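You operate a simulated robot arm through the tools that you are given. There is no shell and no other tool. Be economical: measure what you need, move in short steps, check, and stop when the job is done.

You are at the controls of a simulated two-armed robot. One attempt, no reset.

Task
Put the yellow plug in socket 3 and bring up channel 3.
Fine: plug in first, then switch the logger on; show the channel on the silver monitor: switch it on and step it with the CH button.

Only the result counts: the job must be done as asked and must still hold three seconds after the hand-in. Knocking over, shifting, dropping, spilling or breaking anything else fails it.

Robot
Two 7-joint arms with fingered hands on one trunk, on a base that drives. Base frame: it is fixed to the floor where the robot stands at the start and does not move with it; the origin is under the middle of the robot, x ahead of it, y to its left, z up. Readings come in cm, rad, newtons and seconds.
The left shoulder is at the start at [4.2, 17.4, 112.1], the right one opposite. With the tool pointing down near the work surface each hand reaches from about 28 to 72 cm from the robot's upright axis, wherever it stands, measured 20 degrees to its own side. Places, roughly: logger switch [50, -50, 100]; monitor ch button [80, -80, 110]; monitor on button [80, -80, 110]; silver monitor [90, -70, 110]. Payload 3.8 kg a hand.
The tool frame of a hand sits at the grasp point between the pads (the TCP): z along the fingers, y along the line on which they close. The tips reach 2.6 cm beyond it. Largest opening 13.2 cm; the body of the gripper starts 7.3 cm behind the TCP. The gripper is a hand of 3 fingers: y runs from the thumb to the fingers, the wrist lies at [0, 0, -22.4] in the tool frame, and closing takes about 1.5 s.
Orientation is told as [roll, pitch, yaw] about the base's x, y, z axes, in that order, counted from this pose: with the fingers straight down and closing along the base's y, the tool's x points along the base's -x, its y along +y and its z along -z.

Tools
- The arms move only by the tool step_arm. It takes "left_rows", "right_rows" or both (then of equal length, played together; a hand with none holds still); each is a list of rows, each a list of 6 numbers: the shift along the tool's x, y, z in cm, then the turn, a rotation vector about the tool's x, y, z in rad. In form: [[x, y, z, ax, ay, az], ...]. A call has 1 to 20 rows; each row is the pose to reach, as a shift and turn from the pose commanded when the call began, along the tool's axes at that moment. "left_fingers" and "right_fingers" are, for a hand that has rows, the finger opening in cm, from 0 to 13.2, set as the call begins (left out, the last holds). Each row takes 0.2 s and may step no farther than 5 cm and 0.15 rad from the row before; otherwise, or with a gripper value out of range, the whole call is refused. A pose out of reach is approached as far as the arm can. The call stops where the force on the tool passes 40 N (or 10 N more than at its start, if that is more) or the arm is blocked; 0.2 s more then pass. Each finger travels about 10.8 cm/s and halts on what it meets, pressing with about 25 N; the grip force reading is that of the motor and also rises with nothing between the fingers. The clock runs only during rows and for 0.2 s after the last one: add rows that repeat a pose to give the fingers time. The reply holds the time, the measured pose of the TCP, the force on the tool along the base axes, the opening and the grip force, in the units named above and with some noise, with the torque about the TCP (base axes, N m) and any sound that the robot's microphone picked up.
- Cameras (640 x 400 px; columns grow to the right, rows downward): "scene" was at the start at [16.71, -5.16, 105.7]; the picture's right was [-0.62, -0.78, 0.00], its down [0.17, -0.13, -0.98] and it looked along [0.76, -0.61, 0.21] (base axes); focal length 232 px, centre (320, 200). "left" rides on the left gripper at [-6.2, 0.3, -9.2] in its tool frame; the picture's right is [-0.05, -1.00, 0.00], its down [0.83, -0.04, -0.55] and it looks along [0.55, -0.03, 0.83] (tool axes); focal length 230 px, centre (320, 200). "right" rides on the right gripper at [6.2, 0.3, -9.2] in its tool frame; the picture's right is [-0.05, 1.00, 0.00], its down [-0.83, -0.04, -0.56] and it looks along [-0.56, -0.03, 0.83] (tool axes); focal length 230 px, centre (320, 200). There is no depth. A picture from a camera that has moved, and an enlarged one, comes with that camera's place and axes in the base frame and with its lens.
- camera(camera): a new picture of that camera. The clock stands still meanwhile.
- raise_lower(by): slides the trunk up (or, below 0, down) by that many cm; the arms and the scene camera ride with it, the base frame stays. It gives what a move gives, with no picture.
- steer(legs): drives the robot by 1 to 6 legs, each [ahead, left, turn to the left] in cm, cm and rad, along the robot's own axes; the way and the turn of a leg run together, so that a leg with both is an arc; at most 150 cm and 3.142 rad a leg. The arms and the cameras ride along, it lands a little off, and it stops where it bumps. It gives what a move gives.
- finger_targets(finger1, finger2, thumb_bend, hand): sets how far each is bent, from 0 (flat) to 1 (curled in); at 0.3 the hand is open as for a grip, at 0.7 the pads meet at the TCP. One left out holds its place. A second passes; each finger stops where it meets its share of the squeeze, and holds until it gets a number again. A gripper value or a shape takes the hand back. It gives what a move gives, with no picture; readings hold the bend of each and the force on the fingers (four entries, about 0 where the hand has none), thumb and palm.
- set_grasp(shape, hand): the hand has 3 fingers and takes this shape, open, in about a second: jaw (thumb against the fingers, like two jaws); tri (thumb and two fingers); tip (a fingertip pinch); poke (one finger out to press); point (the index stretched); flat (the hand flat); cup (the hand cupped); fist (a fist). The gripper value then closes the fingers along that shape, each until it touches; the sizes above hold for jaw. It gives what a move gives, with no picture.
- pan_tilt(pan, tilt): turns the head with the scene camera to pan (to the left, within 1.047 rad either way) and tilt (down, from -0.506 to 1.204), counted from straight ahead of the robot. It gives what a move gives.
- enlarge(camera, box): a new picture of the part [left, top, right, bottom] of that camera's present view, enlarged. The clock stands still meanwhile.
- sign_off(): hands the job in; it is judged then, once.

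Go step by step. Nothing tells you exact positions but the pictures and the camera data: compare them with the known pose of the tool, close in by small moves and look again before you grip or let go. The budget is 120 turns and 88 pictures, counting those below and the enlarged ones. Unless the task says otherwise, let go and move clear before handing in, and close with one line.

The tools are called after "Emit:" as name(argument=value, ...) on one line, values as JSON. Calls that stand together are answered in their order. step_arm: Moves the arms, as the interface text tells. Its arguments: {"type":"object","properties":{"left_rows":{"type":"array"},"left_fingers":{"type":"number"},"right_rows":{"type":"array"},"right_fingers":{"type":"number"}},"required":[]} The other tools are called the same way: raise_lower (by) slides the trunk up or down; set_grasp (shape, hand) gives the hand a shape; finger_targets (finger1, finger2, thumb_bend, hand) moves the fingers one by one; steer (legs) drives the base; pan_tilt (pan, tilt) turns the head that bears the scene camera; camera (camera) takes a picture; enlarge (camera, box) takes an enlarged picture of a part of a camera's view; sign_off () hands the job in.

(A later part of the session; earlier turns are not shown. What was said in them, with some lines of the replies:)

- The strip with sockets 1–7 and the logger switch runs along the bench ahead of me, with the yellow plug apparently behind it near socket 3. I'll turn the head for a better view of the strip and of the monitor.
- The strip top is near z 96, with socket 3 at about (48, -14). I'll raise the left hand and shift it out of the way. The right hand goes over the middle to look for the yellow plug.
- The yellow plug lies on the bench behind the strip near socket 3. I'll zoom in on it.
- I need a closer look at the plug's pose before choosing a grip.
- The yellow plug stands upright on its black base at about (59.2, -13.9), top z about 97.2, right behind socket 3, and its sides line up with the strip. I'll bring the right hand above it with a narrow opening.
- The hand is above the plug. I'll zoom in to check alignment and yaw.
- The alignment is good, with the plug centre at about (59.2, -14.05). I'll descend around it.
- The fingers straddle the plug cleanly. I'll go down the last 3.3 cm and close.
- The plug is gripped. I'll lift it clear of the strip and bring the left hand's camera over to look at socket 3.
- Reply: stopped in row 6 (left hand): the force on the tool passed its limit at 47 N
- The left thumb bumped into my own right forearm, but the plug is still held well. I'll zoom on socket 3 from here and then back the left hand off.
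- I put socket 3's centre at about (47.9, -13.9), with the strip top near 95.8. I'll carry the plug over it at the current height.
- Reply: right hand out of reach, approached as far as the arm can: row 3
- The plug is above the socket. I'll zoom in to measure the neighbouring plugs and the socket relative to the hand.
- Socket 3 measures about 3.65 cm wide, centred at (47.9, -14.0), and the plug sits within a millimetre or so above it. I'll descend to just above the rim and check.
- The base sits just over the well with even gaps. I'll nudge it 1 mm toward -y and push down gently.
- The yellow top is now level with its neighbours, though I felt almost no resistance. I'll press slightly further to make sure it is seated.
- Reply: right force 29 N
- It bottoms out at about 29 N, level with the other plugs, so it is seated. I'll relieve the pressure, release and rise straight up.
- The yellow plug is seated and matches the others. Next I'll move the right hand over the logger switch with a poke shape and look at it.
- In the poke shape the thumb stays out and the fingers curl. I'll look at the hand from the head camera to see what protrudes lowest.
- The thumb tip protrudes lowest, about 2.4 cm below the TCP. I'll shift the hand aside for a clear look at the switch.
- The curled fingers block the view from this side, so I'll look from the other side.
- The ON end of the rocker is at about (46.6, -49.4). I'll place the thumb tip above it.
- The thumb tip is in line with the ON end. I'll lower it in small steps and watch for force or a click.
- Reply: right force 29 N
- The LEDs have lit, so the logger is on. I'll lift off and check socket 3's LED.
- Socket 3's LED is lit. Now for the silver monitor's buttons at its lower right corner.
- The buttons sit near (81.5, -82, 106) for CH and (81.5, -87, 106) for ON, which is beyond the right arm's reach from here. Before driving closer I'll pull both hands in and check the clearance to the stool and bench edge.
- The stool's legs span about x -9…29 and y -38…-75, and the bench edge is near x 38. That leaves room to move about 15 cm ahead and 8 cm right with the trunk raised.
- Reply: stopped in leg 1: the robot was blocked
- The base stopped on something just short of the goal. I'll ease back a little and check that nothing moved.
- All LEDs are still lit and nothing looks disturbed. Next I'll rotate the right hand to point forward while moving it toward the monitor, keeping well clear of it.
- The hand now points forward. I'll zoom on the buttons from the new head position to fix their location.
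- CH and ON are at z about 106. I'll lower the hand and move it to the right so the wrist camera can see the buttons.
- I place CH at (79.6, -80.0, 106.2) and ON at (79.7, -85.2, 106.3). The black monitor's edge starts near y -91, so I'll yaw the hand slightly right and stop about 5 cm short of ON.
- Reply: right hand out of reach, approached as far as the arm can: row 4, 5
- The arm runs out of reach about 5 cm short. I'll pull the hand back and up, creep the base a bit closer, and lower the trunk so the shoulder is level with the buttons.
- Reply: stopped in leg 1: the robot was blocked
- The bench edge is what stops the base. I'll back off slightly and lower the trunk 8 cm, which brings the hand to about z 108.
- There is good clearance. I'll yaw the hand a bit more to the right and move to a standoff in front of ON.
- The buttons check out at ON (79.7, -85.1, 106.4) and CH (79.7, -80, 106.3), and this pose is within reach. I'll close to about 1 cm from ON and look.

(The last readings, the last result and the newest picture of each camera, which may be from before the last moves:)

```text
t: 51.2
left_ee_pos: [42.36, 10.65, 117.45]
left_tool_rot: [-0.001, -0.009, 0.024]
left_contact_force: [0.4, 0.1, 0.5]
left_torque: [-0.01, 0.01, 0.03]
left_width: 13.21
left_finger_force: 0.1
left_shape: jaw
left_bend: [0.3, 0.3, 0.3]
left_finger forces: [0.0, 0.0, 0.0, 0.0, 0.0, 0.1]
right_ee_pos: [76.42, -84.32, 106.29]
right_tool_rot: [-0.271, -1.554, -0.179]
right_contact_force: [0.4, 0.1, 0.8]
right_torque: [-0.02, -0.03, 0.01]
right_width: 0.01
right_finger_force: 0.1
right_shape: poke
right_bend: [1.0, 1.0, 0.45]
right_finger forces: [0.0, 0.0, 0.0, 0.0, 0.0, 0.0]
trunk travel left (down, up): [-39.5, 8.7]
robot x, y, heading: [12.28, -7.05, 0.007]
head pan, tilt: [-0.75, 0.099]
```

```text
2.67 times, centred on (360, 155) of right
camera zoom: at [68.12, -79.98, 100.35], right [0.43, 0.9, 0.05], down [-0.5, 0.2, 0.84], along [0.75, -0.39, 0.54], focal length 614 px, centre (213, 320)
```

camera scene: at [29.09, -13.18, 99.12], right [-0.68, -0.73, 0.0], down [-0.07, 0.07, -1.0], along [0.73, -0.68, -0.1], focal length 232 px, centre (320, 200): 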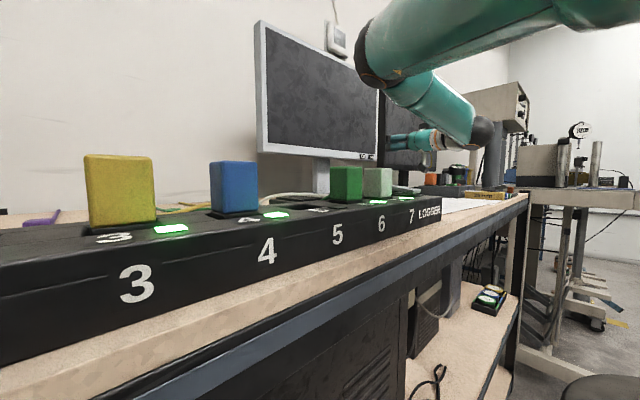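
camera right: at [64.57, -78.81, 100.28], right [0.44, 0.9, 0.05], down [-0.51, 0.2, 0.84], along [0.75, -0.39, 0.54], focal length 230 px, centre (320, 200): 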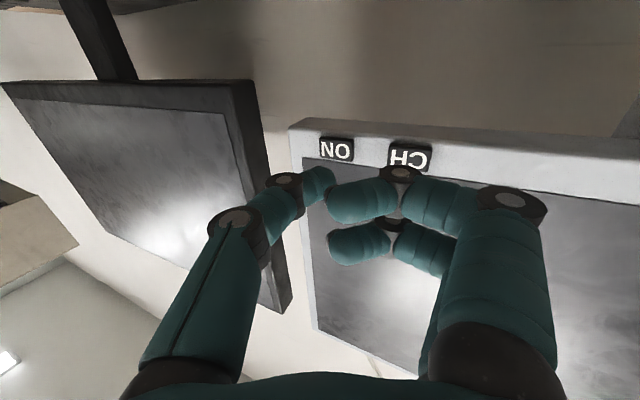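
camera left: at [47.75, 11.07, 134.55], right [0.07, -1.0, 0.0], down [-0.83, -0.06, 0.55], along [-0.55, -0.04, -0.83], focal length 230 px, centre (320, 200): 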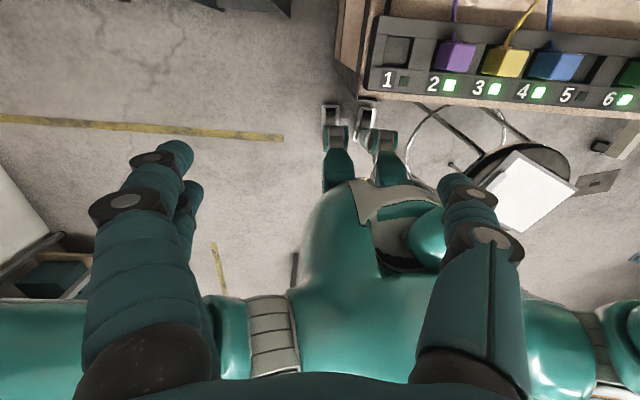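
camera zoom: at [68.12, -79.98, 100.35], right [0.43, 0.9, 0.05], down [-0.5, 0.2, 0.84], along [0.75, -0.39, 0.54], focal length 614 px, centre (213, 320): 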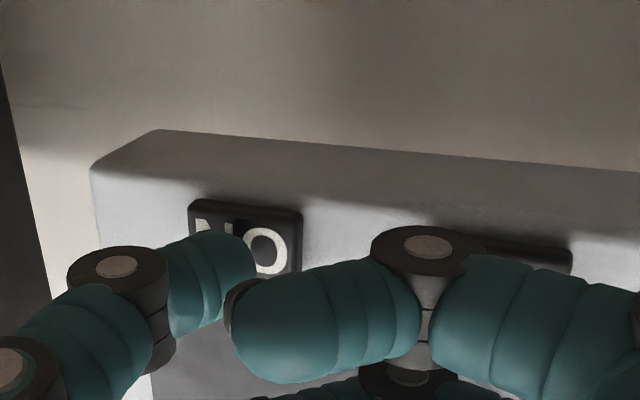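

The thumb tip is centred on ON. I'll press along +x in small steps.

Emit:
step_arm(right_rows=[[0, 0.13, 0.27, 0, 0, 0], [0, 0.26, 0.54, 0, 0, 0], [0, 0.39, 0.81, 0, 0, 0], [0, 0.48, 0.99, 0, 0, 0], [0, 0.57, 1.17, 0, 0, 0], [0, 0.65, 1.35, 0, 0, 0]])

Emit:
camera(camera="scene")

```text
t: 52.6
left_ee_pos: [42.04, 10.63, 117.49]
left_tool_rot: [-0.001, -0.01, 0.022]
left_contact_force: [-0.4, 0.1, 0.1]
left_torque: [-0.03, -0.01, 0.02]
left_width: 13.2
left_finger_force: 0.1
left_shape: jaw
left_bend: [0.3, 0.3, 0.3]
left_finger forces: [0.0, 0.0, 0.1, 0.0, 0.0, 0.0]
right_ee_pos: [77.21, -84.56, 106.35]
right_tool_rot: [-0.194, -1.552, -0.262]
right_contact_force: [-29.9, 6.0, -7.1]
right_torque: [0.03, 0.03, -0.1]
right_width: 0.02
right_finger_force: 0.0
right_shape: poke
right_bend: [1.0, 1.0, 0.45]
right_finger forces: [0.0, 0.0, 0.1, 0.1, 28.8, 0.0]
trunk travel left (down, up): [-39.5, 8.7]
robot x, y, heading: [12.3, -6.74, 0.004]
head pan, tilt: [-0.75, 0.099]
heard: click
```

```text
27 pictures are left
camera scene: at [28.84, -13.2, 99.16], right [-0.68, -0.73, 0.0], down [-0.07, 0.07, -1.0], along [0.73, -0.68, -0.1], focal length 232 px, centre (320, 200)
```

scene: 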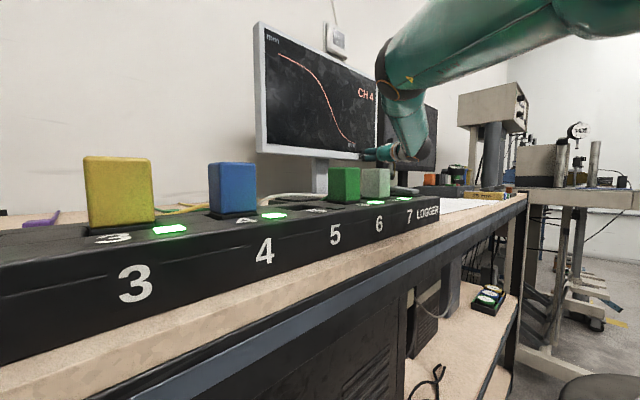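

It clicked, and the monitor is on showing CH 4. I'll back off and shift 5.15 cm left to CH.

Emit:
step_arm(right_rows=[[0, -0.65, -1.35, 0, 0, 0], [0, -1.1, -2.25, 0, 0, 0], [0, 1.2, -3.4, 0, 0, 0], [0, 3.54, -4.49, 0, 0, 0], [0, 3.54, -4.49, 0, 0, 0]])

Emit:
camera(camera="right")

Emit:
enlarge(camera="scene", box=[240, 10, 440, 180])

```text
t: 53.8
left_ee_pos: [42.32, 10.61, 117.48]
left_tool_rot: [0.0, -0.009, 0.024]
left_contact_force: [-1.4, 0.8, 0.0]
left_torque: [-0.04, -0.01, 0.04]
left_width: 13.21
left_finger_force: 0.0
left_shape: jaw
left_bend: [0.3, 0.3, 0.3]
left_finger forces: [0.0, 0.1, 0.0, 0.0, 0.1, 0.0]
right_ee_pos: [75.48, -79.18, 106.39]
right_tool_rot: [-0.284, -1.554, -0.163]
right_contact_force: [-0.5, 0.2, 0.8]
right_torque: [0.01, 0.01, 0.03]
right_width: 0.02
right_finger_force: 0.1
right_shape: poke
right_bend: [1.0, 1.0, 0.45]
right_finger forces: [0.0, 0.1, 0.1, 0.0, 0.0, 0.0]
trunk travel left (down, up): [-39.5, 8.7]
robot x, y, heading: [12.69, -6.98, 0.006]
head pan, tilt: [-0.75, 0.099]
```

```text
26 pictures are left
camera right: at [67.08, -74.74, 100.47], right [0.43, 0.9, 0.05], down [-0.51, 0.2, 0.84], along [0.75, -0.39, 0.54], focal length 230 px, centre (320, 200)
```

right: 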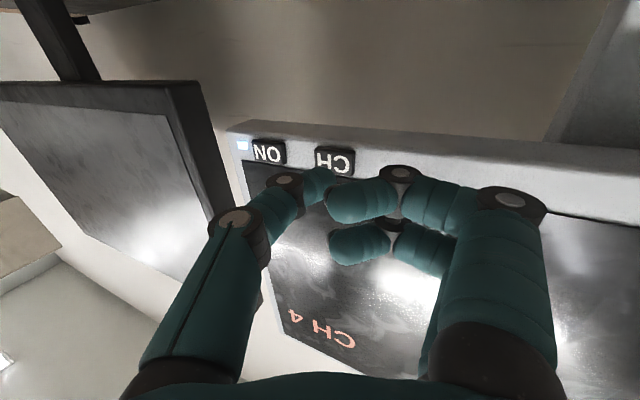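

```text
2.35 times, centred on (340, 95) of scene
camera zoom: at [29.13, -13.21, 99.11], right [-0.68, -0.73, 0.0], down [-0.07, 0.07, -0.99], along [0.73, -0.68, -0.1], focal length 546 px, centre (273, 447)
```

zoom: 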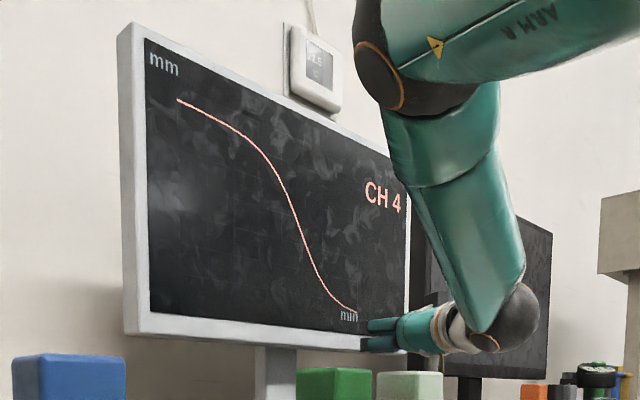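

The thumb is in line with CH. I'll press once and retract.

Emit:
step_arm(right_rows=[[0, 0.3, 0.63, 0, 0, 0], [0, 0.52, 1.08, 0, 0, 0], [0, 0.65, 1.35, 0, 0, 0], [0, 0.78, 1.62, 0, 0, 0], [0, 0.9, 1.88, 0, 0, 0], [0, 1.0, 2.07, 0, 0, 0], [0, 0.78, 1.62, 0, 0, 0], [0, 0.43, 0.9, 0, 0, 0], [0, 0, 0, 0, 0, 0]])

Emit:
enlarge(camera="scene", box=[240, 10, 440, 180])

```text
t: 55.8
left_ee_pos: [42.23, 10.62, 117.61]
left_tool_rot: [0.0, -0.008, 0.023]
left_contact_force: [0.2, -0.3, 0.5]
left_torque: [-0.02, 0.02, 0.02]
left_width: 13.2
left_finger_force: 0.0
left_shape: jaw
left_bend: [0.3, 0.3, 0.3]
left_finger forces: [0.1, 0.0, 0.1, 0.1, 0.1, 0.0]
right_ee_pos: [75.31, -78.88, 106.59]
right_tool_rot: [-0.319, -1.555, -0.128]
right_contact_force: [-0.2, 0.0, 0.8]
right_torque: [-0.02, 0.02, 0.04]
right_width: 0.0
right_finger_force: 0.1
right_shape: poke
right_bend: [1.0, 1.0, 0.45]
right_finger forces: [0.0, 0.0, 0.0, 0.0, 0.0, 0.0]
trunk travel left (down, up): [-39.5, 8.7]
robot x, y, heading: [12.53, -7.04, 0.009]
head pan, tilt: [-0.75, 0.099]
heard: click
```

```text
2.35 times, centred on (340, 95) of scene
camera zoom: at [29.11, -13.18, 99.12], right [-0.68, -0.73, 0.0], down [-0.07, 0.07, -1.0], along [0.73, -0.67, -0.1], focal length 546 px, centre (273, 447)
```

zoom: 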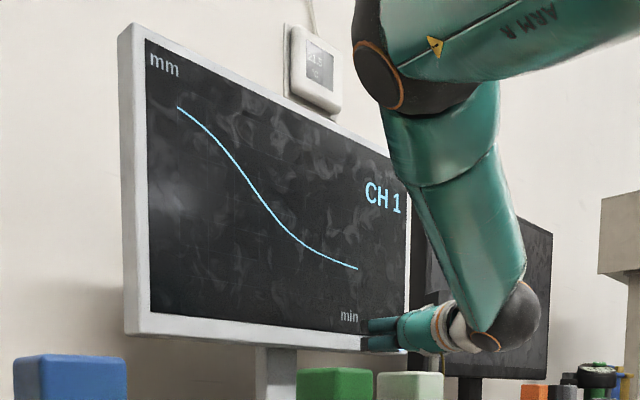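

One click stepped it from CH 4 to CH 1, so two more presses give CH 3. I'll press again with a tiny re-centre.

Emit:
step_arm(right_rows=[[0.2, 0.1, 0.73, 0, 0, 0], [0.2, 0.32, 1.18, 0, 0, 0], [0.2, 0.45, 1.45, 0, 0, 0], [0.2, 0.58, 1.72, 0, 0, 0], [0.2, 0.7, 1.98, 0, 0, 0], [0.2, 0.8, 2.17, 0, 0, 0], [0.2, 0.58, 1.72, 0, 0, 0], [0.2, 0.23, 1.0, 0, 0, 0], [0.2, -0.2, 0.1, 0, 0, 0]])

Emit:
enlarge(camera="scene", box=[240, 10, 440, 180])

```text
t: 57.8
left_ee_pos: [42.37, 10.6, 117.47]
left_tool_rot: [0.0, -0.009, 0.023]
left_contact_force: [-0.5, 0.5, 0.6]
left_torque: [0.03, 0.0, 0.0]
left_width: 13.18
left_finger_force: 0.1
left_shape: jaw
left_bend: [0.3, 0.3, 0.3]
left_finger forces: [0.1, 0.1, 0.1, 0.0, 0.1, 0.1]
right_ee_pos: [75.41, -79.18, 106.29]
right_tool_rot: [-0.327, -1.556, -0.118]
right_contact_force: [-0.4, -1.0, -0.7]
right_torque: [-0.05, 0.01, 0.01]
right_width: 0.0
right_finger_force: 0.0
right_shape: poke
right_bend: [1.0, 1.0, 0.45]
right_finger forces: [0.0, 0.0, 0.1, 0.0, 0.2, 0.1]
trunk travel left (down, up): [-39.5, 8.7]
robot x, y, heading: [12.79, -7.32, 0.006]
head pan, tilt: [-0.75, 0.099]
heard: click
```

```text
2.35 times, centred on (340, 95) of scene
camera zoom: at [29.12, -13.18, 99.12], right [-0.68, -0.73, 0.0], down [-0.07, 0.07, -1.0], along [0.73, -0.67, -0.1], focal length 546 px, centre (273, 447)
```

zoom: 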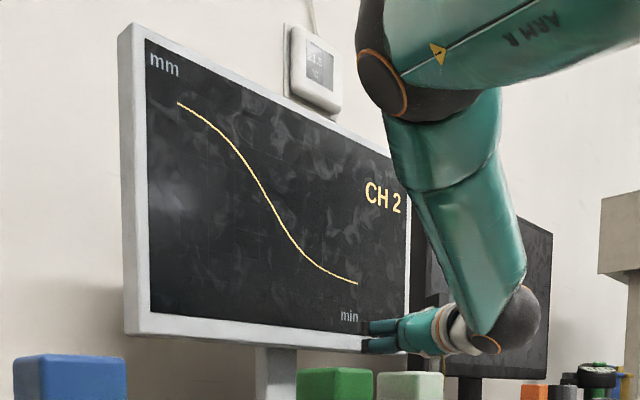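

It now shows CH 2. One more press will do it.

Emit:
step_arm(right_rows=[[0, 0.3, 0.63, 0, 0, 0], [0, 0.52, 1.08, 0, 0, 0], [0, 0.65, 1.35, 0, 0, 0], [0, 0.78, 1.62, 0, 0, 0], [0, 0.9, 1.88, 0, 0, 0], [0, 1.0, 2.07, 0, 0, 0], [0, 0.78, 1.62, 0, 0, 0], [0, 0.43, 0.9, 0, 0, 0], [0, 0, 0, 0, 0, 0]])

Emit:
enlarge(camera="scene", box=[240, 10, 440, 180])

```text
t: 59.8
left_ee_pos: [42.32, 10.64, 117.35]
left_tool_rot: [0.0, -0.009, 0.024]
left_contact_force: [0.5, -0.7, -0.5]
left_torque: [-0.02, 0.03, -0.04]
left_width: 13.21
left_finger_force: 0.0
left_shape: jaw
left_bend: [0.3, 0.3, 0.3]
left_finger forces: [0.0, 0.0, 0.0, 0.0, 0.1, 0.1]
right_ee_pos: [75.55, -79.41, 106.38]
right_tool_rot: [-0.335, -1.556, -0.112]
right_contact_force: [-0.1, 0.2, 0.6]
right_torque: [0.0, -0.01, 0.0]
right_width: 0.0
right_finger_force: 0.2
right_shape: poke
right_bend: [1.0, 1.0, 0.45]
right_finger forces: [0.1, 0.0, 0.0, 0.0, 0.1, 0.0]
trunk travel left (down, up): [-39.5, 8.7]
robot x, y, heading: [12.3, -7.06, 0.002]
head pan, tilt: [-0.75, 0.099]
heard: click
```

```text
2.35 times, centred on (340, 95) of scene
camera zoom: at [29.12, -13.17, 99.12], right [-0.68, -0.73, 0.0], down [-0.07, 0.07, -1.0], along [0.73, -0.67, -0.1], focal length 546 px, centre (273, 447)
```

zoom: 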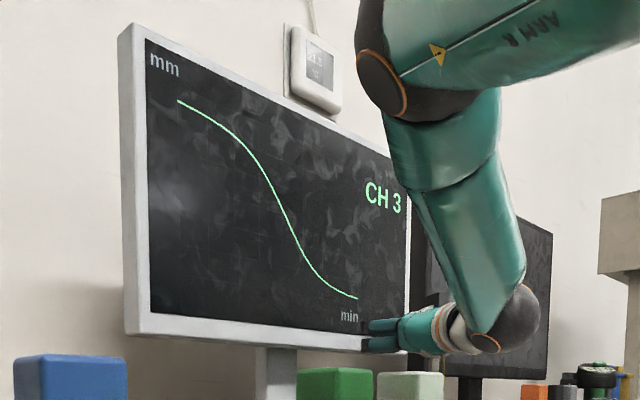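

The monitor shows CH 3. I'll pull the hand clear and do a final check of the strip and the monitor.

Emit:
step_arm(right_rows=[[0, 0, -3, 0, 0, 0], [0, 0, -6, 0, 0, 0], [-2, 0, -9, 0, 0, 0], [-5, 0, -11, 0, 0, 0], [-8, 0, -12, 0, 0, 0], [-8, 0, -12, 0, 0, 0]])

Emit:
camera(camera="scene")

Emit:
camera(camera="left")

```text
t: 61.2
left_ee_pos: [42.36, 10.64, 117.4]
left_tool_rot: [0.0, -0.009, 0.023]
left_contact_force: [-1.4, -0.5, 0.7]
left_torque: [0.0, -0.04, -0.04]
left_width: 13.18
left_finger_force: 0.1
left_shape: jaw
left_bend: [0.3, 0.3, 0.3]
left_finger forces: [0.0, 0.0, 0.1, 0.0, 0.1, 0.0]
right_ee_pos: [64.74, -74.16, 114.71]
right_tool_rot: [-0.267, -1.551, -0.18]
right_contact_force: [0.4, 0.1, 0.2]
right_torque: [0.02, 0.02, 0.02]
right_width: 0.0
right_finger_force: 0.1
right_shape: poke
right_bend: [1.0, 1.0, 0.45]
right_finger forces: [0.0, 0.0, 0.0, 0.0, 0.0, 0.1]
trunk travel left (down, up): [-39.5, 8.7]
robot x, y, heading: [13.06, -6.93, 0.004]
head pan, tilt: [-0.75, 0.099]
```

```text
21 pictures are left
camera scene: at [29.13, -13.2, 99.11], right [-0.68, -0.73, 0.0], down [-0.07, 0.07, -0.99], along [0.73, -0.68, -0.1], focal length 232 px, centre (320, 200)
```

scene: 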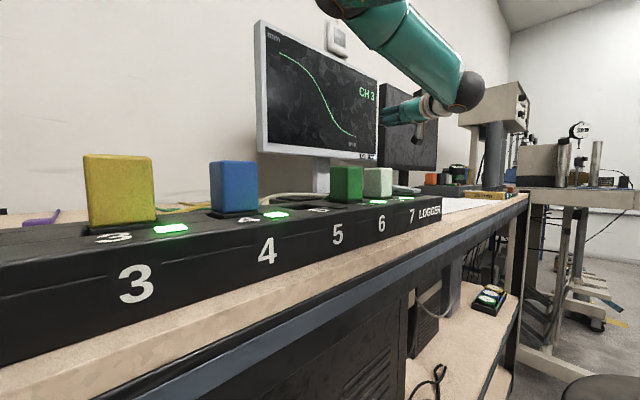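

```text
20 pictures are left
camera left: at [48.41, 11.1, 126.67], right [0.07, -1.0, 0.0], down [-0.83, -0.06, 0.55], along [-0.55, -0.04, -0.84], focal length 230 px, centre (320, 200)
```

left: 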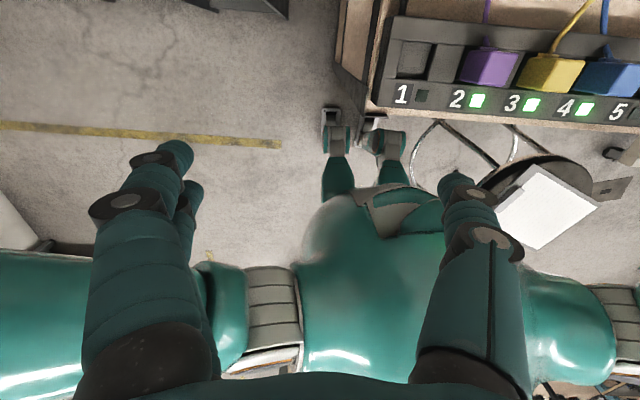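

The yellow plug is in socket 3 with its LED lit, the logger is on, and the silver monitor shows CH 3. The hands are clear, so I'm handing in.

Emit:
sign_off()

```text
The job is handed in.
```

The yellow plug is in socket 3, the logger was switched on after it, and the silver monitor is on and showing CH 3. The base touched the bench edge twice while I drove in; I saw nothing move.
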